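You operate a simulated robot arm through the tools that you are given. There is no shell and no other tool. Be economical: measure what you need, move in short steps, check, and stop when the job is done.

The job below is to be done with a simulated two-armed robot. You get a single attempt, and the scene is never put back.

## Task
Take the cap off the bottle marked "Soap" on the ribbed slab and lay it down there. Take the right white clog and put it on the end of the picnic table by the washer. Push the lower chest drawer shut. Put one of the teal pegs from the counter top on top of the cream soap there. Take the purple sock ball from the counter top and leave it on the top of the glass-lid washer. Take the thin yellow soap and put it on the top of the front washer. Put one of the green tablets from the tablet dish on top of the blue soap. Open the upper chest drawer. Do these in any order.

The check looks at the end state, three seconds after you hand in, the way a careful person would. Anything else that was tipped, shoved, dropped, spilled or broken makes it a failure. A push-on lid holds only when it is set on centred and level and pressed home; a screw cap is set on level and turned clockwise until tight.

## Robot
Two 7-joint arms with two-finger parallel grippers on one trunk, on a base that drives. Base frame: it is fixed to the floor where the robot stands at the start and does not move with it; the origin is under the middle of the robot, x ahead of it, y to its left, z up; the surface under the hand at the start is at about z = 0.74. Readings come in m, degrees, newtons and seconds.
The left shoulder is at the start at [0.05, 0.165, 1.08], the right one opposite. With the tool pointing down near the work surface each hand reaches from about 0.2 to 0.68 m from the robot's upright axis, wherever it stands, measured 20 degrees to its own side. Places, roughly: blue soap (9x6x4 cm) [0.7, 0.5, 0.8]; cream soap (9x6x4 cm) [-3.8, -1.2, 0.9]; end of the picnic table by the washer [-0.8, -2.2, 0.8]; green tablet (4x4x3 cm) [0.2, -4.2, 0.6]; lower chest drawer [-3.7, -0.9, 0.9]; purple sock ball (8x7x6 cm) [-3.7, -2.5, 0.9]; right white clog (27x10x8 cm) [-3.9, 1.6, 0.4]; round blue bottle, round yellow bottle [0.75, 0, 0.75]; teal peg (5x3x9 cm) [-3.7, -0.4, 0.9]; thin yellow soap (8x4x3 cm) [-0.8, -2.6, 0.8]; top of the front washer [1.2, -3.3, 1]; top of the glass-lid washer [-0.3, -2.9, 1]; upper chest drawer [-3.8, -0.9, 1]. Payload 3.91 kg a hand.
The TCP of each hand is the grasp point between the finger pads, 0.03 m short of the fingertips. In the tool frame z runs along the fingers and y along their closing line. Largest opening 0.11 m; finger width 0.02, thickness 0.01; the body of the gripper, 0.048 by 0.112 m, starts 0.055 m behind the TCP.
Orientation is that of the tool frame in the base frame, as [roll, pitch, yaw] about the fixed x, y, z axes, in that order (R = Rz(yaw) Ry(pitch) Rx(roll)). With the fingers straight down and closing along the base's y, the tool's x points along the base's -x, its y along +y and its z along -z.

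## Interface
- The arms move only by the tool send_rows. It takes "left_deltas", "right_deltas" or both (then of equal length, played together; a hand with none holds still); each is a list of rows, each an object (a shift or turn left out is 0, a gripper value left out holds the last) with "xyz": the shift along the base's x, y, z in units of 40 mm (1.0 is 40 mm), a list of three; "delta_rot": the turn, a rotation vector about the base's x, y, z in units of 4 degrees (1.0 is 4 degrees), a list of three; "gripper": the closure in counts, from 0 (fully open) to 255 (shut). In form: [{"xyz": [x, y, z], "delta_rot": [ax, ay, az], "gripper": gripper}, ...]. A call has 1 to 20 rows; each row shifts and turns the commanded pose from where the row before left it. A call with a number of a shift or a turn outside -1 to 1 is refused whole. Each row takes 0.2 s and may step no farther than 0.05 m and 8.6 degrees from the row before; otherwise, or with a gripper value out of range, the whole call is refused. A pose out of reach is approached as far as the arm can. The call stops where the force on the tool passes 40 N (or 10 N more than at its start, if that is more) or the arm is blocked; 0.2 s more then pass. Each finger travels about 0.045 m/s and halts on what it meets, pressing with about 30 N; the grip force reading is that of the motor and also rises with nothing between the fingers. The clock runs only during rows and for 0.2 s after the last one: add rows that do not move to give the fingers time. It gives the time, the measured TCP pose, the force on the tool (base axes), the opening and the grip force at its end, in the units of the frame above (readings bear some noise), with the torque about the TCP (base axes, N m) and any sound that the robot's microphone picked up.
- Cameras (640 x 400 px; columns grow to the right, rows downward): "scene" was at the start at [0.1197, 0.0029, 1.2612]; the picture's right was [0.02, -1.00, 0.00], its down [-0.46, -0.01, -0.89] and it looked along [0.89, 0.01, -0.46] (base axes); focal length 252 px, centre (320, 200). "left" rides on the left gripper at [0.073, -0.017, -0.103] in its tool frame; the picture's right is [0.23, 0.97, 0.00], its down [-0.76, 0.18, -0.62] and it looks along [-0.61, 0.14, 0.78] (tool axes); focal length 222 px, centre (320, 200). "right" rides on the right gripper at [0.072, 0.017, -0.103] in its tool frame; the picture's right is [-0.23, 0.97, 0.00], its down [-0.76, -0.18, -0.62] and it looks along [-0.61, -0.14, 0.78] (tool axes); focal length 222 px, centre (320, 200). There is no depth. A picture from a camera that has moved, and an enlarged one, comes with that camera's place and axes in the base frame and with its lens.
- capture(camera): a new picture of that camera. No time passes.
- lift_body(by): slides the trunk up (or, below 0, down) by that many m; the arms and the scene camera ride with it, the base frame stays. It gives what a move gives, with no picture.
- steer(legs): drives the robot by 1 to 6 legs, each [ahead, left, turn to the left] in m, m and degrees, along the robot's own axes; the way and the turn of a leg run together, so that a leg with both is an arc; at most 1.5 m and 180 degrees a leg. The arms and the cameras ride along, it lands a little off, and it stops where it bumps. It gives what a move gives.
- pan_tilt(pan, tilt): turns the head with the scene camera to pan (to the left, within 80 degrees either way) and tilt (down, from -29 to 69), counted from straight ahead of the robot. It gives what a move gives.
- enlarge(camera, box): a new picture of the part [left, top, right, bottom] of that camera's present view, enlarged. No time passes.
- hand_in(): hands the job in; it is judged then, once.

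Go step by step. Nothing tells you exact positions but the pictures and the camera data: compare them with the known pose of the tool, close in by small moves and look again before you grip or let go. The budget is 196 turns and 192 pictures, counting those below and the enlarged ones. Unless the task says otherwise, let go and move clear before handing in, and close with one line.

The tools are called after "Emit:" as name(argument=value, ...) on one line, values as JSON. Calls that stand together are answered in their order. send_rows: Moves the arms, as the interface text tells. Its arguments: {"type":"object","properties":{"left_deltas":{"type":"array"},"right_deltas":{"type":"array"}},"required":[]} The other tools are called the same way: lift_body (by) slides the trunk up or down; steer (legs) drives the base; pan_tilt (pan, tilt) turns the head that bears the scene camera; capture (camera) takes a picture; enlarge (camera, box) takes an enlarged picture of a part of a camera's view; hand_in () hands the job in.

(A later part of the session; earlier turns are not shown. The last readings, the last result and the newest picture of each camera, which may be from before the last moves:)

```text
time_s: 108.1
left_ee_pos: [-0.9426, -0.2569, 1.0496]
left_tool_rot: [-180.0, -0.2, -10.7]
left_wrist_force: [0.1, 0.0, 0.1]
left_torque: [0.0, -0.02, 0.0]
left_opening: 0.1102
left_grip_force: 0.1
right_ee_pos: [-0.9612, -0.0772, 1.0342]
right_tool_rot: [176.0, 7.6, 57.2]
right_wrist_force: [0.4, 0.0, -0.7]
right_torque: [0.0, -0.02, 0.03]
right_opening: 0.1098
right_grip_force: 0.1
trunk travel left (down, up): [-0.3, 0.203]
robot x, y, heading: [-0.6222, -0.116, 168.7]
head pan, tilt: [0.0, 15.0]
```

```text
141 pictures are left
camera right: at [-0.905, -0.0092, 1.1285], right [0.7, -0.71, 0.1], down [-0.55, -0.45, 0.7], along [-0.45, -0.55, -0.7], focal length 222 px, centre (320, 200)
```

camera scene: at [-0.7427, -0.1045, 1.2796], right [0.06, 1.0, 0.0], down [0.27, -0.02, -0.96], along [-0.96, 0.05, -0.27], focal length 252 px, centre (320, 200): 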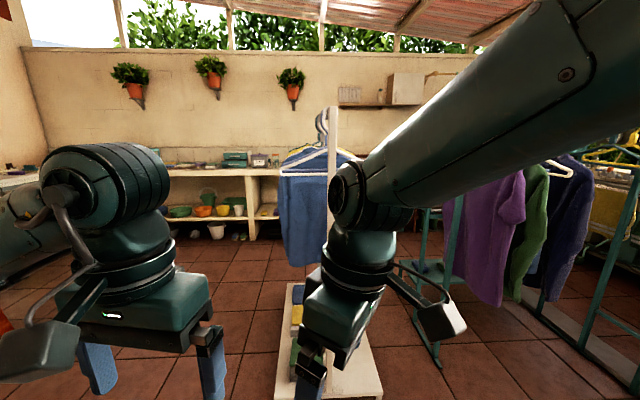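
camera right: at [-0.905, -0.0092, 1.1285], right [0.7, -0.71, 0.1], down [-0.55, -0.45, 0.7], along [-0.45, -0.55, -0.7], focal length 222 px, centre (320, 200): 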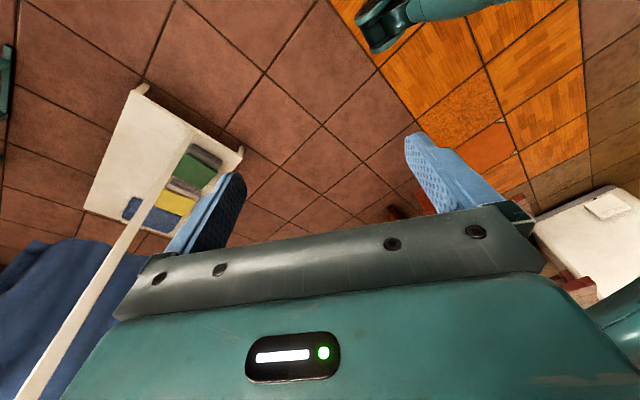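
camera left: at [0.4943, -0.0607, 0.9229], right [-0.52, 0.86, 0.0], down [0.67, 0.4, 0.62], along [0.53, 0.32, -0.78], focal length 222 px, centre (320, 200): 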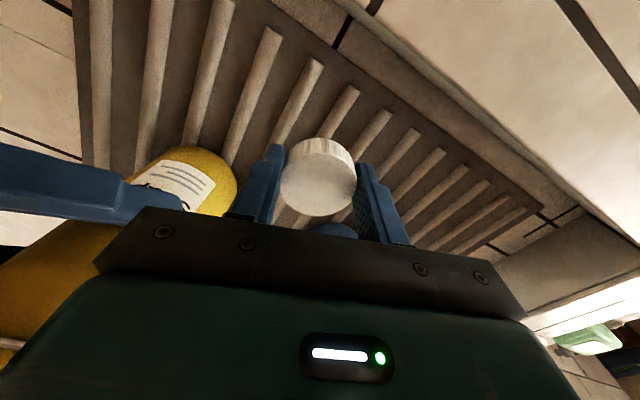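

The right elbow seems raised beside the head, which also keeps the head from turning. I'll stretch that hand forward, outward and down to unfold it.

Emit:
send_rows(right_deltas=[{"xyz": [-0.8, 0.16, -0.5]}, {"xyz": [-0.8, 0.16, -0.5]}, {"xyz": [-0.8, 0.16, -0.5]}, {"xyz": [-0.8, 0.16, -0.5]}, {"xyz": [0.15, 0.9, 0]}, {"xyz": [0.15, 0.9, 0]}, {"xyz": [0.15, 0.9, 0]}, {"xyz": [0.15, 0.9, 0]}])

Emit:
capture(camera="scene")

```text
time_s: 109.9
left_ee_pos: [-0.9416, -0.2554, 1.0501]
left_tool_rot: [-179.9, -0.2, -10.8]
left_wrist_force: [-0.3, -0.2, -0.6]
left_torque: [0.0, -0.01, 0.0]
left_opening: 0.11
left_grip_force: 0.1
right_ee_pos: [-0.9202, -0.0439, 0.967]
right_tool_rot: [176.1, 7.5, 57.4]
right_wrist_force: [-0.3, 0.4, 0.7]
right_torque: [0.05, 0.0, 0.02]
right_opening: 0.1099
right_grip_force: 0.0
right hand out of reach, approached as far as the arm can: row 1, 2, 3, 4, 5, 6, 7, 8
trunk travel left (down, up): [-0.3, 0.203]
robot x, y, heading: [-0.6206, -0.1178, 169.1]
head pan, tilt: [0.0, 15.0]
```

```text
140 pictures are left
camera scene: at [-0.7409, -0.0918, 1.2825], right [0.19, 0.98, 0.0], down [0.24, -0.05, -0.97], along [-0.95, 0.18, -0.24], focal length 252 px, centre (320, 200)
```

scene: 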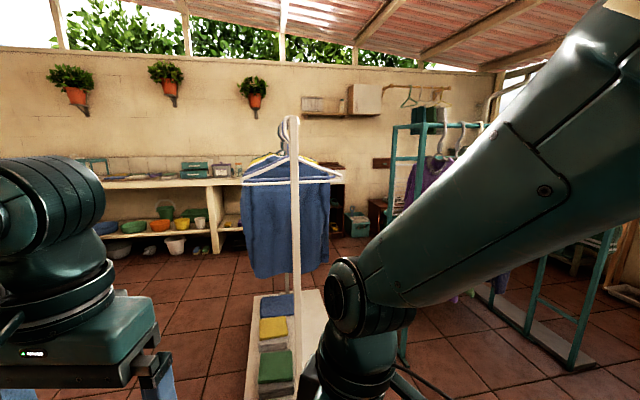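

Emit:
send_rows(right_deltas=[{"delta_rot": [0, 0, -1]}, {"delta_rot": [0, 0, -1]}, {"delta_rot": [0, 0, -1]}, {"delta_rot": [0, 0, -1]}, {"delta_rot": [0, 0, -1]}, {"delta_rot": [0, 0, -1]}])

```text
time_s: 111.3
left_ee_pos: [-0.9427, -0.2567, 1.0505]
left_tool_rot: [180.0, -0.2, -10.7]
left_wrist_force: [0.6, -0.2, -0.9]
left_torque: [0.01, -0.01, 0.06]
left_opening: 0.1099
left_grip_force: 0.1
right_ee_pos: [-0.9214, -0.0431, 0.9688]
right_tool_rot: [175.1, 8.0, 32.8]
right_wrist_force: [-0.7, -0.2, -0.5]
right_torque: [0.02, 0.01, -0.04]
right_opening: 0.1102
right_grip_force: 0.1
trunk travel left (down, up): [-0.3, 0.203]
robot x, y, heading: [-0.6197, -0.1147, 169.1]
head pan, tilt: [0.0, 15.0]
```

That works. I'll finish the turn, then move the hand forward and right.

Emit:
send_rows(right_deltas=[{"delta_rot": [0, 0, -1]}, {"delta_rot": [0, 0, -1]}, {"delta_rot": [0, 0, -1]}, {"delta_rot": [0, 0, -1]}, {"delta_rot": [0, 0, -1]}, {"delta_rot": [0, 0, -1]}, {"delta_rot": [0, 0, -1]}, {"delta_rot": [0, 0, -1]}, {"delta_rot": [0, 0, -1]}, {"delta_rot": [0, 0, -1]}, {"delta_rot": [0, 0, -1]}, {"xyz": [0.15, 0.9, 0.2]}, {"xyz": [0.15, 0.9, 0.2]}, {"xyz": [-0.6, 0.9, 0.2]}, {"xyz": [-0.6, 0.5, 0.2]}, {"xyz": [-0.6, 0.2, 0.2]}])

Emit:
capture(camera="scene")

```text
time_s: 114.7
left_ee_pos: [-0.9433, -0.2583, 1.0502]
left_tool_rot: [-180.0, -0.2, -10.7]
left_wrist_force: [0.1, -0.5, 0.0]
left_torque: [0.01, -0.01, 0.02]
left_opening: 0.1098
left_grip_force: 0.0
right_ee_pos: [-0.9204, -0.0259, 0.9431]
right_tool_rot: [174.4, 7.2, -11.4]
right_wrist_force: [0.4, 0.1, 0.3]
right_torque: [0.03, 0.0, 0.01]
right_opening: 0.1102
right_grip_force: 0.2
right hand out of reach, approached as far as the arm can: row 4, 5, 7, 9, 11, 12, 13, 14, 15, 16
trunk travel left (down, up): [-0.3, 0.203]
robot x, y, heading: [-0.6149, -0.1166, 169.0]
head pan, tilt: [0.0, 15.0]
```

```text
139 pictures are left
camera scene: at [-0.7429, -0.1136, 1.2835], right [-0.04, 1.0, 0.0], down [0.23, 0.01, -0.97], along [-0.97, -0.04, -0.23], focal length 252 px, centre (320, 200)
```

scene: 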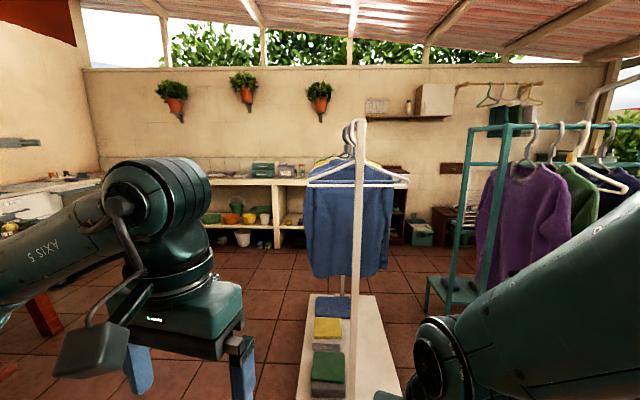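

Emit:
send_rows(right_deltas=[{"xyz": [-0.7, 0.14, 0.6]}, {"xyz": [-0.7, 0.14, 0.6]}, {"xyz": [-0.7, 0.14, 0.6]}, {"xyz": [-0.7, 0.14, 0.6]}])

Emit:
capture(camera="left")

```text
time_s: 115.7
left_ee_pos: [-0.9419, -0.2584, 1.0488]
left_tool_rot: [-179.9, -0.2, -10.7]
left_wrist_force: [-0.4, -1.4, -0.5]
left_torque: [0.04, -0.03, -0.02]
left_opening: 0.11
left_grip_force: 0.1
right_ee_pos: [-0.9713, -0.0709, 0.9939]
right_tool_rot: [171.9, 6.0, -12.3]
right_wrist_force: [-0.2, -0.7, 0.8]
right_torque: [0.0, 0.0, -0.01]
right_opening: 0.1101
right_grip_force: 0.1
right hand out of reach, approached as far as the arm can: row 1, 2, 3, 4
trunk travel left (down, up): [-0.3, 0.203]
robot x, y, heading: [-0.6193, -0.1189, 168.7]
head pan, tilt: [0.0, 15.0]
```

```text
138 pictures are left
camera left: at [-0.8691, -0.2542, 1.1538], right [0.04, -1.0, 0.0], down [-0.78, -0.03, 0.62], along [-0.62, -0.03, -0.78], focal length 222 px, centre (320, 200)
```

left: 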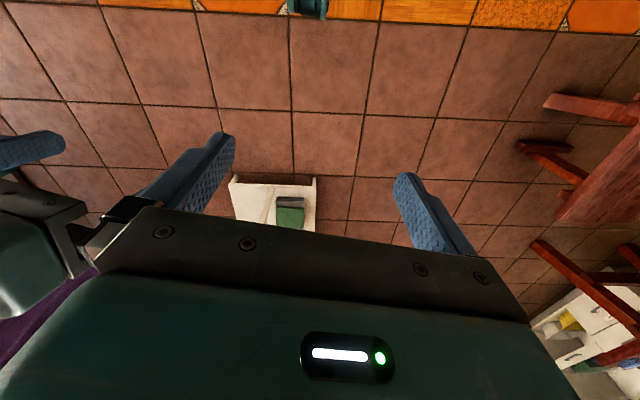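

Emit:
send_rows(right_deltas=[{"xyz": [0, 0, 1]}, {"xyz": [0, 0, 1]}, {"xyz": [0, 0, 1]}, {"xyz": [-0.7, 0.14, 0.5]}, {"xyz": [-0.7, 0.14, 0]}, {"xyz": [-0.7, 0.14, 0]}])

Emit:
capture(camera="scene")

```text
time_s: 117.1
left_ee_pos: [-0.9426, -0.257, 1.0488]
left_tool_rot: [-180.0, -0.2, -10.7]
left_wrist_force: [-1.3, -0.3, 0.3]
left_torque: [-0.01, -0.02, -0.02]
left_opening: 0.11
left_grip_force: 0.0
right_ee_pos: [-1.0073, -0.111, 1.0667]
right_tool_rot: [170.0, 5.1, -12.4]
right_wrist_force: [1.0, -0.2, -0.9]
right_torque: [0.0, 0.0, -0.01]
right_opening: 0.1102
right_grip_force: 0.1
right hand out of reach, approached as far as the arm can: row 1, 2, 3, 4, 5, 6
trunk travel left (down, up): [-0.3, 0.203]
robot x, y, heading: [-0.6211, -0.1202, 169.1]
head pan, tilt: [0.0, 15.0]
```

```text
137 pictures are left
camera scene: at [-0.7382, -0.1302, 1.3005], right [-0.23, 0.97, 0.0], down [0.05, 0.01, -1.0], along [-0.97, -0.22, -0.05], focal length 252 px, centre (320, 200)
```

scene: 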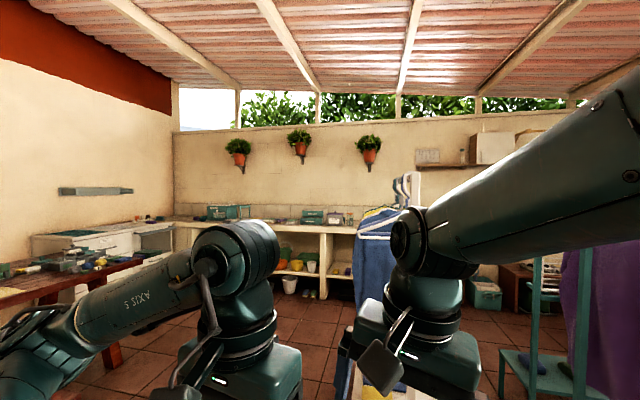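

I'll try pitching the fingers forward while stretching out and to the right, which should let the elbow drop.

Emit:
send_rows(right_deltas=[{"delta_rot": [0.19, 0.98, 0]}, {"delta_rot": [0.19, 0.98, 0]}, {"delta_rot": [0.19, 0.98, 0]}, {"delta_rot": [0.19, 0.98, 0]}, {"delta_rot": [0.19, 0.98, 0]}, {"delta_rot": [0.19, 0.98, 0]}, {"delta_rot": [0.19, 0.98, 0]}, {"delta_rot": [0.19, 0.98, 0]}, {"delta_rot": [0.19, 0.98, 0]}, {"delta_rot": [0.19, 0.98, 0]}, {"delta_rot": [0.19, 0.98, 0]}, {"delta_rot": [0.19, 0.98, 0]}, {"xyz": [-0.4, 0.8, -0.3]}, {"xyz": [-0.4, 0.8, -0.3]}, {"xyz": [-0.4, 0.8, -0.3]}, {"xyz": [-0.4, 0.8, -0.3]}, {"xyz": [-0.4, 0.8, -0.3]}])

Emit:
capture(camera="scene")

```text
time_s: 120.7
left_ee_pos: [-0.9434, -0.2573, 1.0506]
left_tool_rot: [180.0, -0.1, -10.7]
left_wrist_force: [-0.4, 0.1, 0.2]
left_torque: [0.0, 0.0, 0.02]
left_opening: 0.1098
left_grip_force: 0.1
right_ee_pos: [-0.995, -0.0571, 0.9571]
right_tool_rot: [168.2, 23.5, -10.1]
right_wrist_force: [0.1, 0.1, -1.1]
right_torque: [0.01, -0.01, -0.01]
right_opening: 0.11
right_grip_force: 0.1
right hand out of reach, approached as far as the arm can: row 1, 2, 3, 4, 5, 6, 7, 8, 9, 10, 11, 12, 13, 14, 15, 16, 17
trunk travel left (down, up): [-0.3, 0.203]
robot x, y, heading: [-0.6183, -0.1178, 169.0]
head pan, tilt: [0.0, 15.0]
```

```text
136 pictures are left
camera scene: at [-0.7412, -0.1273, 1.2764], right [-0.19, 0.98, 0.0], down [0.3, 0.06, -0.95], along [-0.94, -0.18, -0.3], focal length 252 px, centre (320, 200)
```

scene: 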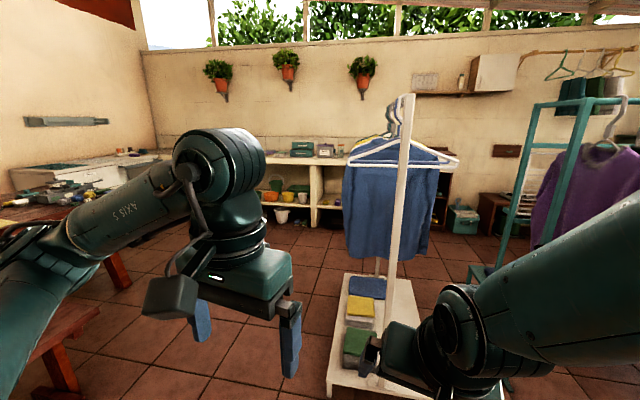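

Emit:
pan_tilt(pan=78, tilt=0)

Emit:
send_rows(right_deltas=[{"xyz": [0.15, 0.9, 0]}, {"xyz": [0.15, 0.9, 0]}, {"xyz": [0.15, 0.9, 0]}, {"xyz": [0.15, 0.9, 0]}, {"xyz": [0.15, 0.9, 0]}])

Emit:
capture(camera="right")

```text
time_s: 122.2
left_ee_pos: [-0.9419, -0.2581, 1.0499]
left_tool_rot: [180.0, -0.1, -10.7]
left_wrist_force: [-0.2, -0.1, -0.4]
left_torque: [-0.01, 0.01, 0.01]
left_opening: 0.11
left_grip_force: 0.0
right_ee_pos: [-0.9922, -0.0553, 0.9497]
right_tool_rot: [168.4, 22.5, -10.0]
right_wrist_force: [-0.2, -1.3, -0.3]
right_torque: [0.01, 0.0, 0.0]
right_opening: 0.1101
right_grip_force: 0.1
trunk travel left (down, up): [-0.3, 0.203]
robot x, y, heading: [-0.6167, -0.1164, 169.1]
head pan, tilt: [78.0, 0.0]
```

```text
time_s: 123.4
left_ee_pos: [-0.9438, -0.2565, 1.0495]
left_tool_rot: [-179.9, -0.1, -10.6]
left_wrist_force: [0.6, -0.1, -0.3]
left_torque: [0.0, -0.01, 0.01]
left_opening: 0.1102
left_grip_force: 0.1
right_ee_pos: [-0.9473, 0.0022, 0.9548]
right_tool_rot: [163.6, 26.5, -11.1]
right_wrist_force: [-0.3, 0.1, 0.6]
right_torque: [0.0, -0.01, -0.01]
right_opening: 0.1104
right_grip_force: 0.1
right hand out of reach, approached as far as the arm can: row 1, 2, 3, 4, 5
trunk travel left (down, up): [-0.3, 0.203]
robot x, y, heading: [-0.6219, -0.1148, 169.1]
head pan, tilt: [78.0, 0.0]
```

```text
135 pictures are left
camera right: at [-0.8336, -0.0069, 1.0156], right [-0.26, -0.9, 0.35], down [-0.36, 0.42, 0.83], along [-0.9, 0.09, -0.44], focal length 222 px, centre (320, 200)
```

right: 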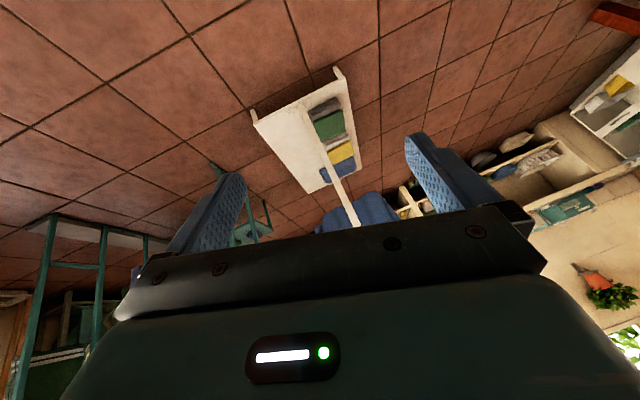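

Moving the head away helped. I'll continue to the right.

Emit:
send_rows(right_deltas=[{"xyz": [0.15, 0.9, 0]}, {"xyz": [0.15, 0.9, 0]}, {"xyz": [0.15, 0.9, 0]}, {"xyz": [0.15, 0.9, 0]}, {"xyz": [-0.4, 0.8, 0]}, {"xyz": [-0.8, 0.2, 0]}, {"xyz": [-0.8, 0.2, 0]}, {"xyz": [-0.8, 0.2, 0]}])

Emit:
send_rows(right_deltas=[{"delta_rot": [0.9, 0, 0]}, {"delta_rot": [0.9, 0, 0]}, {"delta_rot": [0.9, 0, 0]}, {"delta_rot": [0.9, 0, 0]}, {"delta_rot": [0, 0.9, 0]}, {"delta_rot": [0, 0.9, 0]}, {"delta_rot": [0, 0.9, 0]}, {"delta_rot": [0, 0.9, 0]}])

```text
time_s: 125.2
left_ee_pos: [-0.9433, -0.2568, 1.0494]
left_tool_rot: [180.0, -0.1, -10.8]
left_wrist_force: [0.2, 0.6, -0.5]
left_torque: [0.05, 0.01, 0.0]
left_opening: 0.1102
left_grip_force: 0.1
right_ee_pos: [-1.0325, 0.2185, 0.9523]
right_tool_rot: [165.9, 24.6, -10.3]
right_wrist_force: [0.4, -0.1, -0.2]
right_torque: [-0.01, 0.02, 0.01]
right_opening: 0.1099
right_grip_force: 0.1
right hand out of reach, approached as far as the arm can: row 2
trunk travel left (down, up): [-0.3, 0.203]
robot x, y, heading: [-0.6204, -0.1171, 168.9]
head pan, tilt: [78.0, 0.0]
```

```text
time_s: 127.0
left_ee_pos: [-0.9432, -0.2569, 1.0493]
left_tool_rot: [180.0, -0.2, -10.8]
left_wrist_force: [-0.4, -0.7, 0.6]
left_torque: [-0.02, -0.02, 0.01]
left_opening: 0.11
left_grip_force: 0.0
right_ee_pos: [-1.0323, 0.2186, 0.9519]
right_tool_rot: [-179.4, 40.9, -3.9]
right_wrist_force: [0.1, -0.3, 0.4]
right_torque: [0.05, 0.0, 0.04]
right_opening: 0.1099
right_grip_force: 0.1
trunk travel left (down, up): [-0.3, 0.203]
robot x, y, heading: [-0.6189, -0.1161, 169.1]
head pan, tilt: [78.0, 0.0]
```

The arm is free again. I'll level the hand to pointing down.

Emit:
send_rows(right_deltas=[{"delta_rot": [-0.07, -1, 0]}, {"delta_rot": [-0.07, -1, 0]}, {"delta_rot": [-0.07, -1, 0]}, {"delta_rot": [-0.07, -1, 0]}, {"delta_rot": [-0.07, -1, 0]}, {"delta_rot": [-0.07, -1, 0]}, {"delta_rot": [-0.07, -1, 0]}, {"delta_rot": [-0.07, -1, 0]}, {"delta_rot": [-0.07, -1, 0]}, {"delta_rot": [-0.07, -1, 0]}, {"delta_rot": [0, -0.2, -0.9]}, {"delta_rot": [0, 0, -0.9]}, {"xyz": [0, 0, 1]}, {"xyz": [0.8, 0, 1]}])

Emit:
pan_tilt(pan=0, tilt=20)

Emit:
capture(camera="scene")

```text
refused: row 14 steps farther than a row can; nothing moved
```

```text
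time_s: 128.5
left_ee_pos: [-0.9428, -0.2572, 1.0494]
left_tool_rot: [180.0, -0.2, -10.8]
left_wrist_force: [0.2, -0.1, 0.0]
left_torque: [0.0, -0.01, 0.02]
left_opening: 0.11
left_grip_force: 0.1
right_ee_pos: [-1.0326, 0.219, 0.9533]
right_tool_rot: [-179.4, 40.7, -4.0]
right_wrist_force: [-0.5, 0.2, -0.1]
right_torque: [0.01, 0.0, -0.01]
right_opening: 0.1098
right_grip_force: 0.0
trunk travel left (down, up): [-0.3, 0.203]
robot x, y, heading: [-0.6202, -0.1138, 169.2]
head pan, tilt: [0.0, 20.0]
```

```text
134 pictures are left
camera scene: at [-0.7409, -0.092, 1.2726], right [0.19, 0.98, 0.0], down [0.34, -0.07, -0.94], along [-0.92, 0.18, -0.34], focal length 252 px, centre (320, 200)
```

scene: 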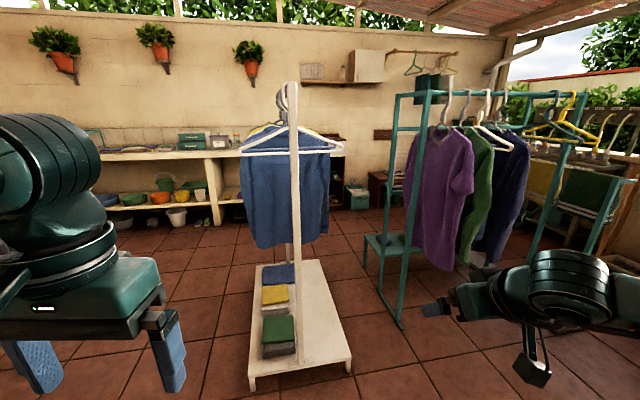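

I'll finish levelling the right hand, then drive between the shirt stand and the picnic bench toward the far counter.

Emit:
send_rows(right_deltas=[{"delta_rot": [-0.07, -1, 0]}, {"delta_rot": [-0.07, -1, 0]}, {"delta_rot": [-0.07, -1, 0]}, {"delta_rot": [-0.07, -1, 0]}, {"delta_rot": [-0.07, -1, 0]}, {"delta_rot": [-0.07, -1, 0]}, {"delta_rot": [-0.07, -1, 0]}, {"delta_rot": [-0.07, -1, 0]}, {"delta_rot": [-0.07, -1, 0]}, {"delta_rot": [-0.07, -1, 0]}, {"delta_rot": [0, -0.2, -0.9]}, {"delta_rot": [0, 0, -0.9]}, {"xyz": [0, 0, 1]}, {"xyz": [0.7, -0.4, 0.5]}, {"xyz": [0.7, -0.4, 0.5]}, {"xyz": [0.7, -0.4, 0.5]}])

Emit:
steer(legs=[[0, 0, 11], [0, 0.62, 0]])

Emit:
capture(camera="scene")

```text
time_s: 131.9
left_ee_pos: [-0.9416, -0.258, 1.0499]
left_tool_rot: [-179.8, -0.2, -10.6]
left_wrist_force: [-0.1, -0.2, -1.1]
left_torque: [-0.01, 0.02, -0.03]
left_opening: 0.1101
left_grip_force: 0.1
right_ee_pos: [-0.9484, 0.1718, 1.0512]
right_tool_rot: [-179.3, -0.2, -11.2]
right_wrist_force: [0.5, -0.2, -0.3]
right_torque: [0.03, -0.01, 0.01]
right_opening: 0.1101
right_grip_force: 0.0
trunk travel left (down, up): [-0.3, 0.203]
robot x, y, heading: [-0.6155, -0.1142, 169.2]
head pan, tilt: [0.0, 20.0]
```

```text
time_s: 138.5
left_ee_pos: [-0.9107, -0.9294, 1.0498]
left_tool_rot: [-179.9, -0.2, 0.3]
left_wrist_force: [-0.2, 0.7, 0.8]
left_torque: [-0.04, 0.01, -0.01]
left_opening: 0.1099
left_grip_force: 0.1
right_ee_pos: [-0.9986, -0.5098, 1.05]
right_tool_rot: [-179.3, -0.2, -0.2]
right_wrist_force: [0.0, -0.8, 0.5]
right_torque: [-0.03, 0.0, -0.02]
right_opening: 0.1101
right_grip_force: 0.2
trunk travel left (down, up): [-0.3, 0.203]
robot x, y, heading: [-0.623, -0.7316, 179.8]
head pan, tilt: [0.0, 20.0]
```

```text
133 pictures are left
camera scene: at [-0.7437, -0.7295, 1.2726], right [0.0, 1.0, 0.0], down [0.34, 0.0, -0.94], along [-0.94, 0.0, -0.34], focal length 252 px, centre (320, 200)
```

scene: 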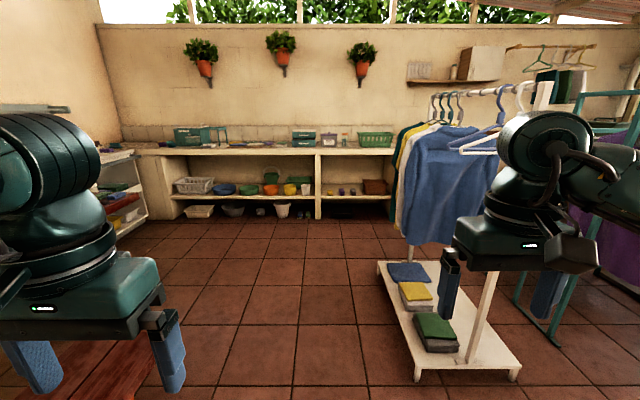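

The way ahead is clear. I'll drive toward the far counter.

Emit:
steer(legs=[[1.2, 0, 0], [1.1, 0, 0]])

Emit:
capture(camera="scene")

```text
time_s: 149.8
left_ee_pos: [-3.1882, -1.0224, 1.0501]
left_tool_rot: [-180.0, -0.2, 3.2]
left_wrist_force: [-0.4, -0.7, 0.8]
left_torque: [0.02, 0.0, -0.06]
left_opening: 0.1098
left_grip_force: 0.0
right_ee_pos: [-3.2966, -0.6081, 1.0505]
right_tool_rot: [-179.4, -0.1, 2.8]
right_wrist_force: [0.4, -0.4, 0.1]
right_torque: [0.01, 0.0, 0.0]
right_opening: 0.11
right_grip_force: 0.1
trunk travel left (down, up): [-0.3, 0.203]
robot x, y, heading: [-2.9072, -0.8077, -177.2]
head pan, tilt: [0.0, 20.0]
```

```text
132 pictures are left
camera scene: at [-3.0325, -0.8135, 1.2726], right [-0.05, 1.0, 0.0], down [0.34, 0.02, -0.94], along [-0.94, -0.05, -0.34], focal length 252 px, centre (320, 200)
```

scene: 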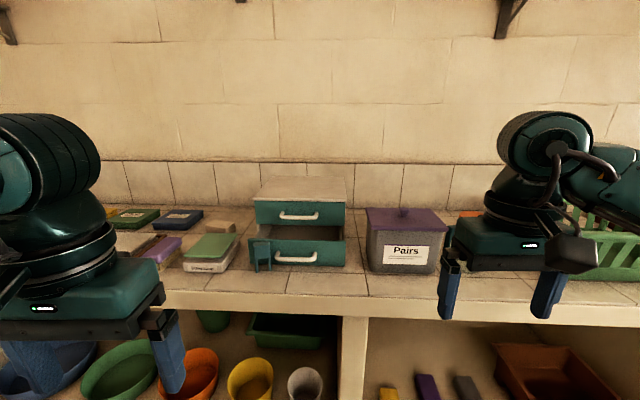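

The small teal two-drawer chest is straight ahead, with the lower drawer open. I'll zoom in on it and on the counter items.

Emit:
enlarge(camera="scene", box=[160, 160, 400, 310])

Emit:
pan_tilt(pan=-35, tilt=25)

```text
2.67 times, centred on (280, 235) of scene
camera zoom: at [-3.0325, -0.8135, 1.2726], right [-0.05, 1.0, 0.0], down [0.34, 0.02, -0.94], along [-0.94, -0.05, -0.34], focal length 673 px, centre (427, 107)
```

zoom: 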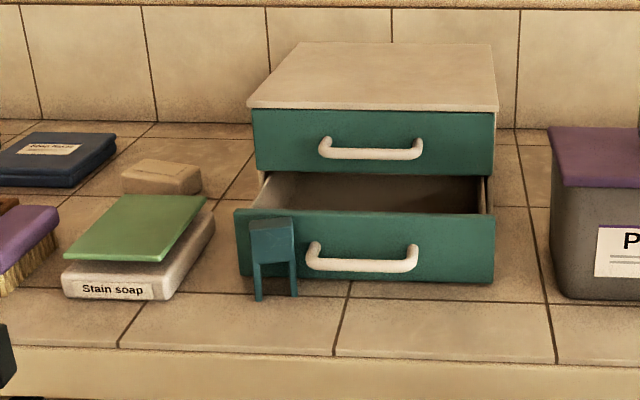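

```text
time_s: 150.8
left_ee_pos: [-3.189, -1.0225, 1.0494]
left_tool_rot: [-179.8, -0.2, 3.3]
left_wrist_force: [0.1, -0.3, 0.1]
left_torque: [-0.01, 0.02, 0.0]
left_opening: 0.11
left_grip_force: 0.0
right_ee_pos: [-3.2967, -0.6089, 1.05]
right_tool_rot: [-179.2, -0.1, 2.8]
right_wrist_force: [1.1, -0.4, 0.2]
right_torque: [0.01, 0.01, 0.02]
right_opening: 0.1099
right_grip_force: 0.0
trunk travel left (down, up): [-0.3, 0.203]
robot x, y, heading: [-2.9118, -0.8052, -176.9]
head pan, tilt: [-35.0, 25.0]
```

A teal peg stands right in front of the open lower drawer, and the cream soap lies at about (-3.82, -1.21). I'll check the right side too before moving in.

Emit:
capture(camera="scene")

Emit:
send_rows(left_deltas=[{"xyz": [0, 0, 1]}, {"xyz": [0, 0, 1]}], right_deltas=[{"xyz": [0, 0, 1]}, {"xyz": [0, 0, 1]}])

Emit:
steer(legs=[[0.15, 0.2, -3], [0.1, 0, 0]])

Emit:
pan_tilt(pan=0, tilt=38)

```text
130 pictures are left
camera scene: at [-3.0175, -0.7599, 1.2645], right [0.53, 0.85, 0.0], down [0.36, -0.22, -0.91], along [-0.77, 0.48, -0.42], focal length 252 px, centre (320, 200)
```

scene: 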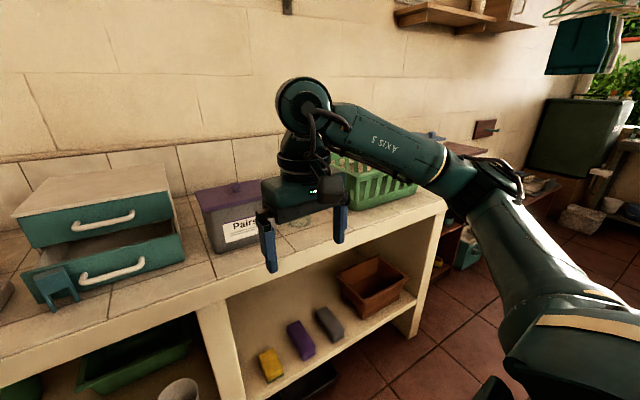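

```text
time_s: 151.4
left_ee_pos: [-3.1898, -1.0223, 1.1287]
left_tool_rot: [-179.9, -0.3, 3.3]
left_wrist_force: [-0.5, 0.2, 0.0]
left_torque: [0.01, 0.03, -0.02]
left_opening: 0.1098
left_grip_force: 0.0
right_ee_pos: [-3.3, -0.6085, 1.1303]
right_tool_rot: [-179.3, -0.1, 2.7]
right_wrist_force: [0.2, 0.3, -0.9]
right_torque: [-0.03, -0.01, 0.01]
right_opening: 0.1101
right_grip_force: 0.1
trunk travel left (down, up): [-0.3, 0.203]
robot x, y, heading: [-2.911, -0.8075, -177.1]
head pan, tilt: [-35.0, 25.0]
```

```text
time_s: 154.6
left_ee_pos: [-3.4455, -1.2139, 1.128]
left_tool_rot: [-180.0, -0.1, 0.3]
left_wrist_force: [1.2, -0.2, -0.3]
left_torque: [0.01, 0.01, -0.02]
left_opening: 0.1103
left_grip_force: 0.1
right_ee_pos: [-3.5322, -0.7933, 1.129]
right_tool_rot: [-179.4, -0.2, -0.2]
right_wrist_force: [-0.8, 1.0, -0.5]
right_torque: [0.01, -0.03, -0.01]
right_opening: 0.1099
right_grip_force: 0.1
trunk travel left (down, up): [-0.3, 0.203]
robot x, y, heading: [-3.1496, -1.0108, 179.8]
head pan, tilt: [-35.0, 25.0]
```

```text
time_s: 155.6
left_ee_pos: [-3.4436, -1.2127, 1.1277]
left_tool_rot: [-180.0, -0.1, 0.3]
left_wrist_force: [0.0, -0.2, -1.1]
left_torque: [0.03, -0.05, -0.01]
left_opening: 0.1099
left_grip_force: 0.1
right_ee_pos: [-3.5319, -0.7934, 1.1309]
right_tool_rot: [-179.4, -0.1, -0.2]
right_wrist_force: [0.4, -0.5, -0.3]
right_torque: [-0.04, -0.02, -0.01]
right_opening: 0.1099
right_grip_force: 0.1
trunk travel left (down, up): [-0.3, 0.203]
robot x, y, heading: [-3.1521, -1.0124, 179.9]
head pan, tilt: [0.0, 38.0]
```

Emit:
capture(camera="scene")

Emit:
capture(camera="right")

Emit:
capture(camera="left")

```text
129 pictures are left
camera scene: at [-3.2692, -1.0124, 1.2442], right [0.0, 1.0, 0.0], down [0.62, 0.0, -0.79], along [-0.79, 0.0, -0.62], focal length 252 px, centre (320, 200)
```

scene: 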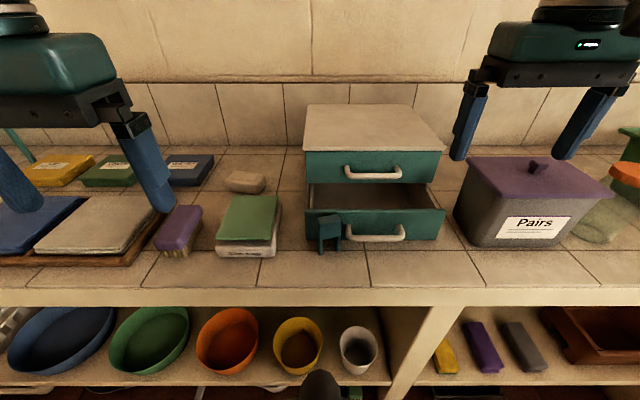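

```text
128 pictures are left
camera right: at [-3.4589, -0.8115, 1.234], right [-0.23, -0.97, -0.01], down [-0.76, 0.17, 0.62], along [-0.6, 0.15, -0.78], focal length 222 px, centre (320, 200)
```

right: 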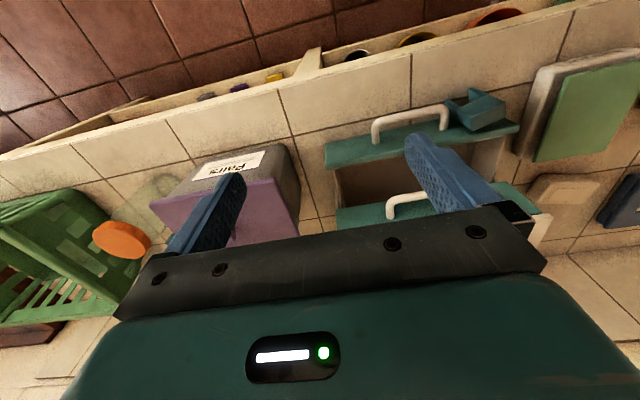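

```text
127 pictures are left
camera left: at [-3.3721, -1.1961, 1.2317], right [0.23, -0.97, 0.0], down [-0.76, -0.18, 0.62], along [-0.6, -0.14, -0.78], focal length 222 px, centre (320, 200)
```

left: 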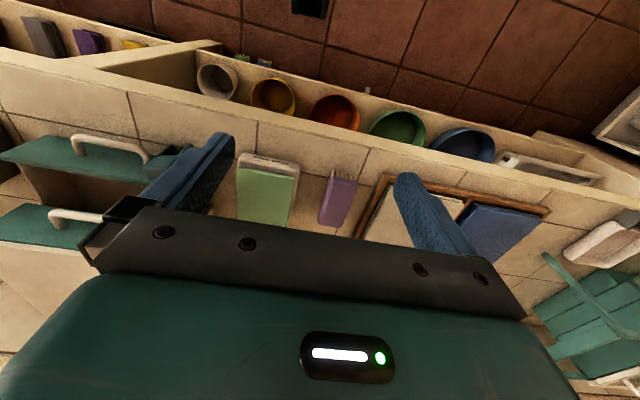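

The peg stands at about (-3.593, -0.993), top z 0.945. I'll move in 7 cm and bring the left hand above it.

Emit:
steer(legs=[[0.07, 0, 0]])

Emit:
send_rows(left_deltas=[{"xyz": [-0.4, 0.9, 0]}, {"xyz": [-0.4, 0.9, 0]}, {"xyz": [-0.4, 0.9, 0]}, {"xyz": [-0.4, 0.9, 0]}, {"xyz": [-0.2, 0.9, 0]}, {"xyz": [0, 0.9, -0.8]}, {"xyz": [0, 0, -1]}])

Emit:
capture(camera="left")

Emit:
capture(camera="scene")

```text
time_s: 156.6
left_ee_pos: [-3.514, -1.2125, 1.127]
left_tool_rot: [180.0, -0.2, 0.2]
left_wrist_force: [0.3, 0.4, -0.6]
left_torque: [-0.04, -0.02, 0.03]
left_opening: 0.1101
left_grip_force: 0.0
right_ee_pos: [-3.6018, -0.793, 1.1303]
right_tool_rot: [-179.3, -0.3, -0.3]
right_wrist_force: [0.4, -0.6, 0.1]
right_torque: [0.04, 0.0, -0.01]
right_opening: 0.1102
right_grip_force: 0.1
trunk travel left (down, up): [-0.3, 0.203]
robot x, y, heading: [-3.2219, -1.0156, 180.1]
head pan, tilt: [0.0, 38.0]
```

```text
time_s: 158.2
left_ee_pos: [-3.5861, -0.9958, 1.0551]
left_tool_rot: [-180.0, -0.1, 0.3]
left_wrist_force: [0.3, 1.1, 1.1]
left_torque: [0.02, 0.01, 0.02]
left_opening: 0.1099
left_grip_force: 0.1
right_ee_pos: [-3.6016, -0.7939, 1.1308]
right_tool_rot: [-179.4, -0.1, -0.3]
right_wrist_force: [0.4, 0.1, 1.0]
right_torque: [0.02, -0.01, 0.01]
right_opening: 0.1098
right_grip_force: 0.1
trunk travel left (down, up): [-0.3, 0.203]
robot x, y, heading: [-3.2203, -1.0128, 179.7]
head pan, tilt: [0.0, 38.0]
```

```text
126 pictures are left
camera left: at [-3.5141, -0.9796, 1.1583], right [0.23, -0.97, 0.0], down [-0.76, -0.18, 0.62], along [-0.6, -0.14, -0.78], focal length 222 px, centre (320, 200)
```

left: 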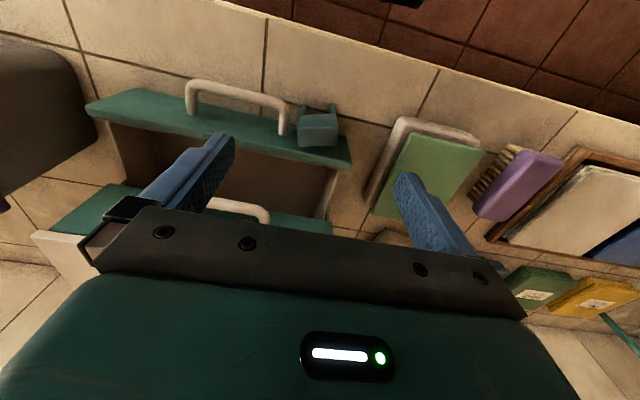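

```text
125 pictures are left
camera scene: at [-3.339, -1.0124, 1.2442], right [0.0, 1.0, 0.0], down [0.62, 0.0, -0.79], along [-0.79, 0.0, -0.62], focal length 252 px, centre (320, 200)
```

scene: 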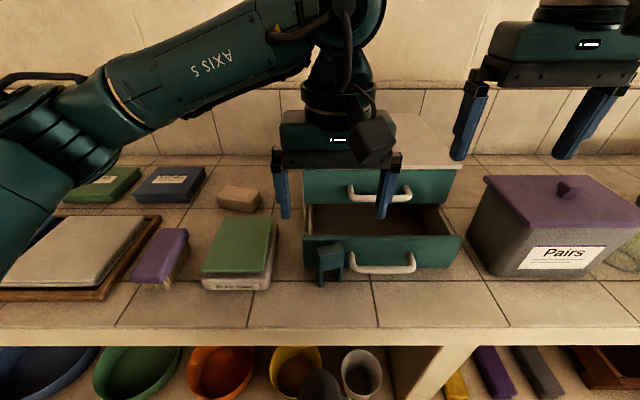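

The peg top is at about (-3.597, -0.998). The drawer's handle is close beside it, so I'll narrow the fingers and grip only the top 2 cm.

Emit:
send_rows(left_deltas=[{"xyz": [-0.27, -0.05, 0], "gripper": 85}, {}, {"xyz": [0, 0, -0.8]}, {"xyz": [0, 0, -0.8]}, {"xyz": [0, 0, -0.4]}, {}])

Emit:
capture(camera="left")

Emit:
enlarge(camera="scene", box=[240, 130, 440, 305])

```text
time_s: 159.6
left_ee_pos: [-3.5973, -0.999, 0.9741]
left_tool_rot: [-179.9, -0.2, 0.2]
left_wrist_force: [-0.2, 0.3, 0.2]
left_torque: [-0.04, -0.01, -0.03]
left_opening: 0.0734
left_grip_force: 0.0
right_ee_pos: [-3.6018, -0.7922, 1.1301]
right_tool_rot: [-179.3, -0.1, -0.3]
right_wrist_force: [-0.9, 0.2, 0.7]
right_torque: [-0.04, 0.01, 0.01]
right_opening: 0.1101
right_grip_force: 0.2
trunk travel left (down, up): [-0.3, 0.203]
robot x, y, heading: [-3.2232, -1.0106, 179.9]
head pan, tilt: [0.0, 38.0]
```

```text
124 pictures are left
camera left: at [-3.5249, -0.9816, 1.0784], right [0.23, -0.97, 0.0], down [-0.76, -0.18, 0.62], along [-0.6, -0.14, -0.78], focal length 222 px, centre (320, 200)
```

left: 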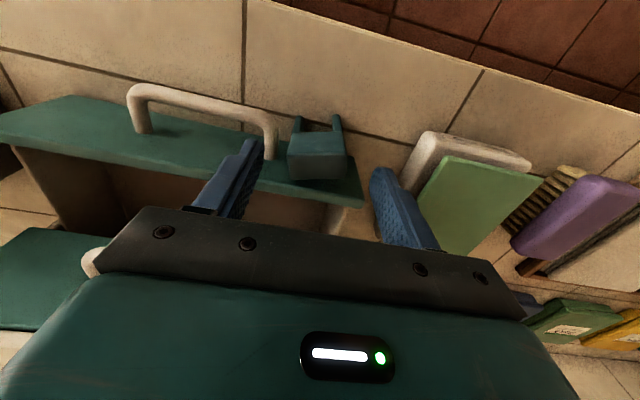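

```text
2.29 times, centred on (340, 218) of scene
camera zoom: at [-3.3388, -1.0122, 1.2442], right [0.0, 1.0, 0.0], down [0.62, 0.0, -0.79], along [-0.79, 0.0, -0.62], focal length 576 px, centre (274, 160)
```

zoom: 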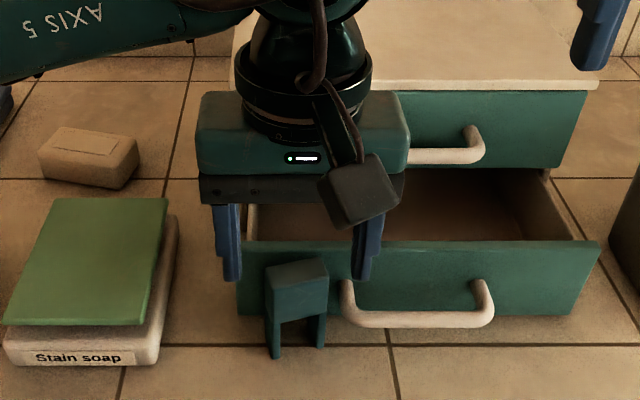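

Emit:
send_rows(left_deltas=[{"xyz": [0, 0, -0.25]}, {"xyz": [0, 0, -0.25]}, {"gripper": 255}, {}, {}, {}])

Emit:
enlarge(camera="scene", box=[240, 130, 440, 305])

```text
time_s: 161.0
left_ee_pos: [-3.5968, -0.9973, 0.9551]
left_tool_rot: [180.0, -0.3, 0.3]
left_wrist_force: [-0.2, -0.4, 0.4]
left_torque: [0.01, 0.0, -0.02]
left_opening: 0.0427
left_grip_force: 29.9
right_ee_pos: [-3.6025, -0.7918, 1.1294]
right_tool_rot: [-179.3, -0.1, -0.3]
right_wrist_force: [0.4, 0.4, 0.7]
right_torque: [-0.04, 0.01, 0.0]
right_opening: 0.1101
right_grip_force: 0.0
trunk travel left (down, up): [-0.3, 0.203]
robot x, y, heading: [-3.2238, -1.0117, 180.1]
head pan, tilt: [0.0, 38.0]
```

```text
2.29 times, centred on (340, 218) of scene
camera zoom: at [-3.3388, -1.0122, 1.2442], right [0.0, 1.0, 0.0], down [0.62, 0.0, -0.79], along [-0.79, 0.0, -0.62], focal length 576 px, centre (274, 160)
```

zoom: 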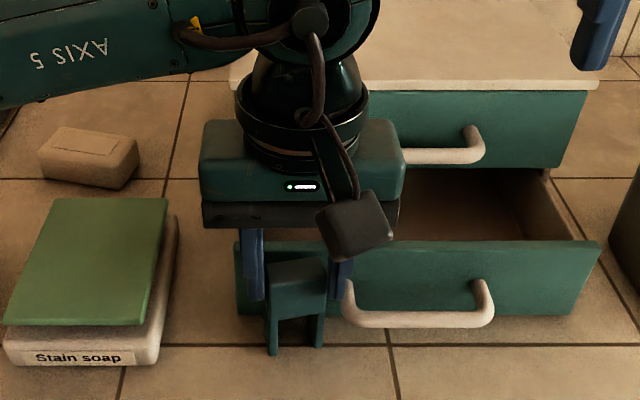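

Gripped. I'll lift and carry it above the cream soap at about (-3.795, -1.195).

Emit:
send_rows(left_deltas=[{"xyz": [0, 0, 0.8]}, {"xyz": [0, 0, 0.8]}, {"xyz": [0, 0, 0.8]}, {"xyz": [0, 0, 0.8]}, {"xyz": [0, -1, 0]}, {"xyz": [0, -1, 0]}, {"xyz": [0, -1, 0]}, {"xyz": [-0.7, -0.7, 0]}, {"xyz": [-0.7, -0.6, 0]}, {"xyz": [-1, -0.3, 0]}, {"xyz": [-1, -0.3, 0]}, {"xyz": [-0.9, 0, 0]}, {"xyz": [-0.4, 0, 0]}])

Emit:
capture(camera="left")

Emit:
enlarge(camera="scene", box=[160, 80, 400, 255])

```text
time_s: 163.8
left_ee_pos: [-3.784, -1.1952, 1.0847]
left_tool_rot: [-179.9, -0.2, 0.2]
left_wrist_force: [0.3, 0.4, 0.6]
left_torque: [0.0, 0.01, 0.01]
left_opening: 0.0424
left_grip_force: 30.3
right_ee_pos: [-3.6027, -0.7922, 1.1291]
right_tool_rot: [-179.3, -0.1, -0.3]
right_wrist_force: [0.6, 1.0, 0.1]
right_torque: [0.0, -0.02, 0.0]
right_opening: 0.1099
right_grip_force: 0.0
trunk travel left (down, up): [-0.3, 0.203]
robot x, y, heading: [-3.2227, -1.0139, 179.6]
head pan, tilt: [0.0, 38.0]
```

```text
121 pictures are left
camera left: at [-3.7121, -1.1781, 1.1884], right [0.23, -0.97, 0.0], down [-0.76, -0.18, 0.62], along [-0.6, -0.14, -0.78], focal length 222 px, centre (320, 200)
```

left: 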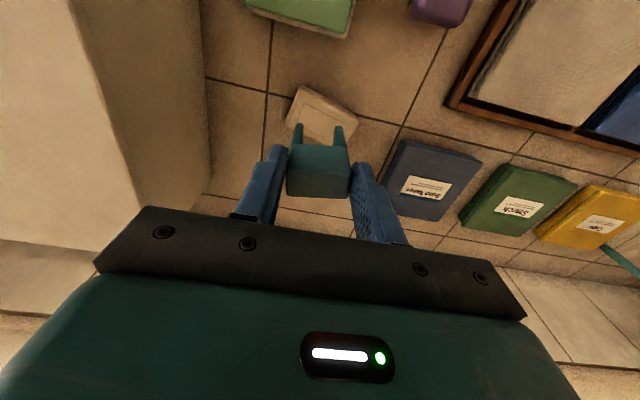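

```text
2.29 times, centred on (280, 168) of scene
camera zoom: at [-3.3389, -1.0122, 1.2442], right [0.0, 1.0, 0.0], down [0.62, 0.0, -0.79], along [-0.79, 0.0, -0.62], focal length 576 px, centre (411, 274)
```

zoom: 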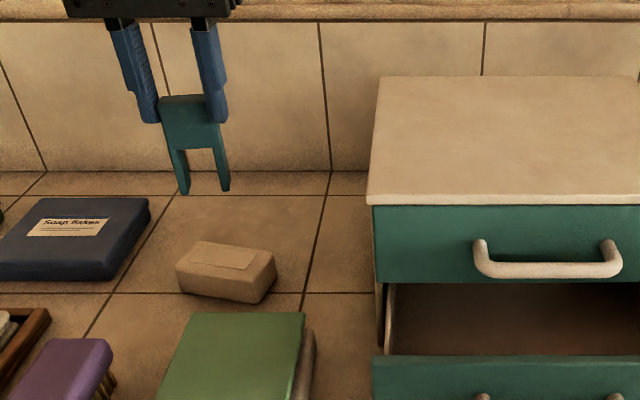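

The soap centre is about (-3.80, -1.20). I'll shift a little and lower, checking before contact.

Emit:
send_rows(left_deltas=[{"xyz": [-0.38, -0.12, -0.4]}, {"xyz": [0, 0, -0.8]}, {"xyz": [0, 0, -0.6]}, {}])

Emit:
capture(camera="left")

Emit:
enlarge(camera="scene", box=[200, 130, 320, 205])

```text
time_s: 164.8
left_ee_pos: [-3.801, -1.1985, 1.0102]
left_tool_rot: [-179.9, -0.2, 0.2]
left_wrist_force: [0.2, -1.4, -0.1]
left_torque: [0.0, -0.02, 0.02]
left_opening: 0.0423
left_grip_force: 29.7
right_ee_pos: [-3.6022, -0.7933, 1.1303]
right_tool_rot: [-179.3, 0.0, -0.3]
right_wrist_force: [0.1, 0.4, -0.6]
right_torque: [0.02, -0.02, -0.02]
right_opening: 0.1102
right_grip_force: 0.0
trunk travel left (down, up): [-0.3, 0.203]
robot x, y, heading: [-3.2221, -1.0117, 179.8]
head pan, tilt: [0.0, 38.0]
```

```text
119 pictures are left
camera left: at [-3.7288, -1.1818, 1.1145], right [0.23, -0.97, 0.0], down [-0.76, -0.18, 0.62], along [-0.6, -0.14, -0.78], focal length 222 px, centre (320, 200)
```

left: 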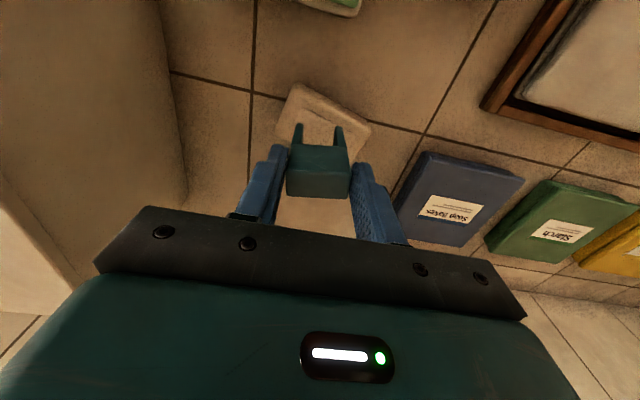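

```text
5.33 times, centred on (260, 168) of scene
camera zoom: at [-3.3388, -1.0121, 1.2442], right [0.0, 1.0, 0.0], down [0.62, 0.0, -0.79], along [-0.79, 0.0, -0.62], focal length 1345 px, centre (640, 373)
```

zoom: 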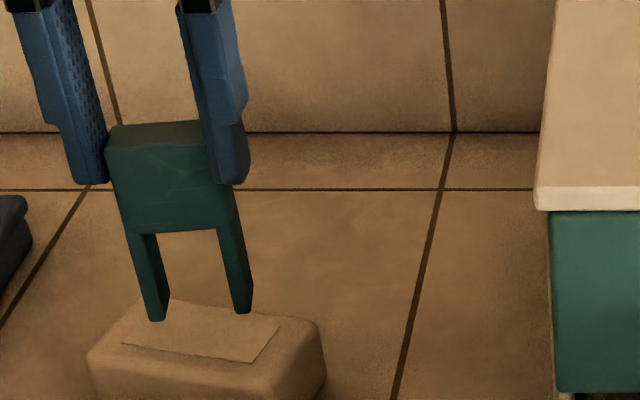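

The feet are about 1.5 cm above the soap. I'll nudge 6 mm back and lower until it touches.

Emit:
send_rows(left_deltas=[{"xyz": [-0.15, -0.08, -0.1]}, {"xyz": [0, 0, -0.08]}, {"xyz": [0, 0, -0.06]}, {}])

Emit:
enlarge(camera="scene", box=[200, 130, 320, 205])

```text
time_s: 165.8
left_ee_pos: [-3.8048, -1.2022, 1.002]
left_tool_rot: [179.9, -0.3, 0.2]
left_wrist_force: [0.3, 0.3, -0.2]
left_torque: [0.0, 0.01, 0.05]
left_opening: 0.0422
left_grip_force: 30.0
right_ee_pos: [-3.6017, -0.7929, 1.1299]
right_tool_rot: [-179.3, 0.0, -0.3]
right_wrist_force: [0.0, 0.2, 0.9]
right_torque: [-0.02, -0.01, 0.0]
right_opening: 0.11
right_grip_force: 0.0
trunk travel left (down, up): [-0.3, 0.203]
robot x, y, heading: [-3.2219, -1.0139, 179.9]
head pan, tilt: [0.0, 38.0]
```

```text
5.33 times, centred on (260, 168) of scene
camera zoom: at [-3.3388, -1.0122, 1.2442], right [0.0, 1.0, 0.0], down [0.62, 0.0, -0.79], along [-0.79, 0.0, -0.62], focal length 1345 px, centre (640, 373)
```

zoom: 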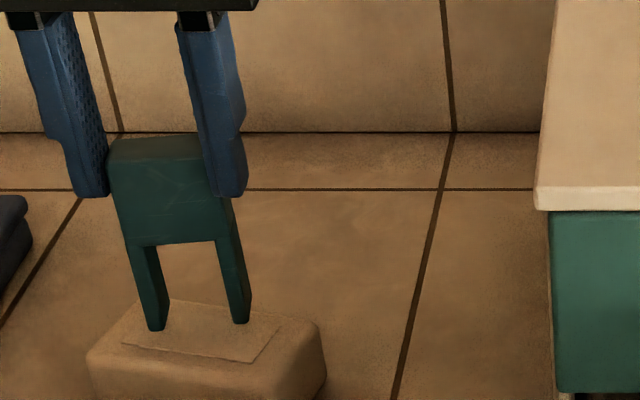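

Emit:
send_rows(left_deltas=[{"xyz": [0, 0, -0.06]}, {"xyz": [0, 0, -0.06]}, {"xyz": [0, 0, -0.06]}, {}])

Emit:
enlarge(camera="scene", box=[200, 130, 320, 205])

```text
time_s: 166.8
left_ee_pos: [-3.8053, -1.2032, 0.9946]
left_tool_rot: [180.0, -0.2, 0.3]
left_wrist_force: [0.3, 1.3, -0.4]
left_torque: [0.01, 0.01, 0.02]
left_opening: 0.0422
left_grip_force: 30.1
right_ee_pos: [-3.602, -0.7938, 1.1313]
right_tool_rot: [-179.2, -0.1, -0.4]
right_wrist_force: [0.3, -0.4, -1.2]
right_torque: [-0.02, -0.02, -0.04]
right_opening: 0.11
right_grip_force: 0.0
trunk travel left (down, up): [-0.3, 0.203]
robot x, y, heading: [-3.2229, -1.014, 179.6]
head pan, tilt: [0.0, 38.0]
```

```text
5.33 times, centred on (260, 168) of scene
camera zoom: at [-3.3388, -1.0122, 1.2442], right [0.0, 1.0, 0.0], down [0.62, 0.0, -0.79], along [-0.79, 0.0, -0.62], focal length 1345 px, centre (640, 373)
```

zoom: 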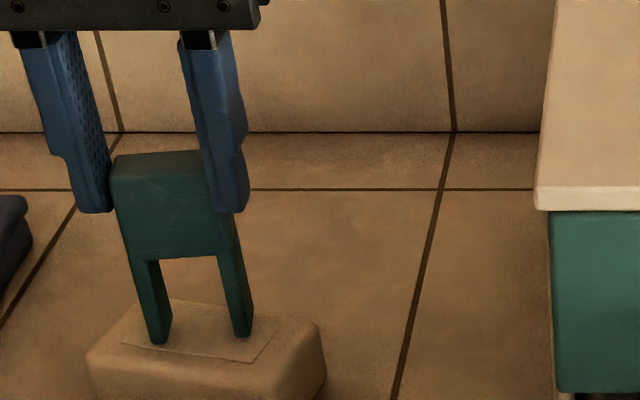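

Emit:
send_rows(left_deltas=[{"xyz": [0, 0.05, -0.04]}, {"xyz": [0, 0, -0.05]}, {"xyz": [0, 0, -0.05]}, {}])

```text
time_s: 167.8
left_ee_pos: [-3.8059, -1.2003, 0.9915]
left_tool_rot: [-179.9, -0.1, 0.3]
left_wrist_force: [0.0, 0.8, 10.1]
left_torque: [-0.01, 0.08, 0.03]
left_opening: 0.0418
left_grip_force: 29.7
right_ee_pos: [-3.6015, -0.7916, 1.1305]
right_tool_rot: [-179.3, -0.1, -0.2]
right_wrist_force: [0.0, 0.5, 0.4]
right_torque: [-0.01, 0.03, 0.02]
right_opening: 0.1099
right_grip_force: 0.1
trunk travel left (down, up): [-0.3, 0.203]
robot x, y, heading: [-3.2229, -1.0169, 179.7]
head pan, tilt: [0.0, 38.0]
```

Contact at 10 N. I'll release gently and rise.

Emit:
send_rows(left_deltas=[{"xyz": [0, 0, 0.03]}, {"gripper": 120}, {}, {}, {"gripper": 90}, {}, {"xyz": [0, 0, 0.5]}, {"xyz": [0, 0, 1]}, {"xyz": [0, 0, 1]}, {"xyz": [0, 0, 1]}])

Emit:
capture(camera="scene")

```text
time_s: 170.0
left_ee_pos: [-3.8055, -1.1999, 1.13]
left_tool_rot: [180.0, -0.2, 0.2]
left_wrist_force: [-0.4, 0.3, 0.1]
left_torque: [-0.01, 0.02, 0.01]
left_opening: 0.0715
left_grip_force: 0.0
right_ee_pos: [-3.6012, -0.7928, 1.1299]
right_tool_rot: [-179.3, -0.1, -0.4]
right_wrist_force: [-0.1, -0.5, 0.0]
right_torque: [0.0, 0.01, -0.02]
right_opening: 0.11
right_grip_force: 0.1
trunk travel left (down, up): [-0.3, 0.203]
robot x, y, heading: [-3.2253, -1.0102, 180.0]
head pan, tilt: [0.0, 38.0]
```

```text
115 pictures are left
camera scene: at [-3.3384, -1.0117, 1.2442], right [0.0, 1.0, 0.0], down [0.62, 0.0, -0.79], along [-0.79, 0.0, -0.62], focal length 252 px, centre (320, 200)
```

scene: 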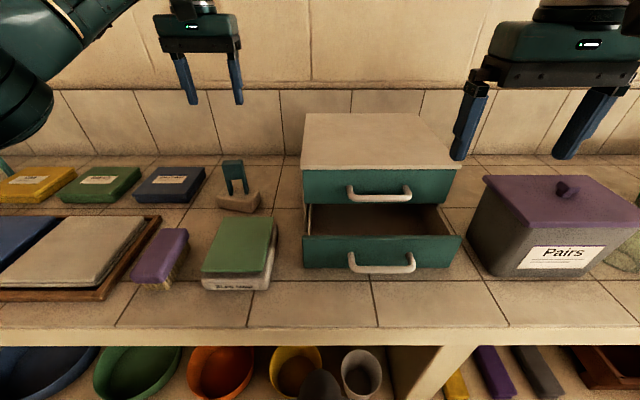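

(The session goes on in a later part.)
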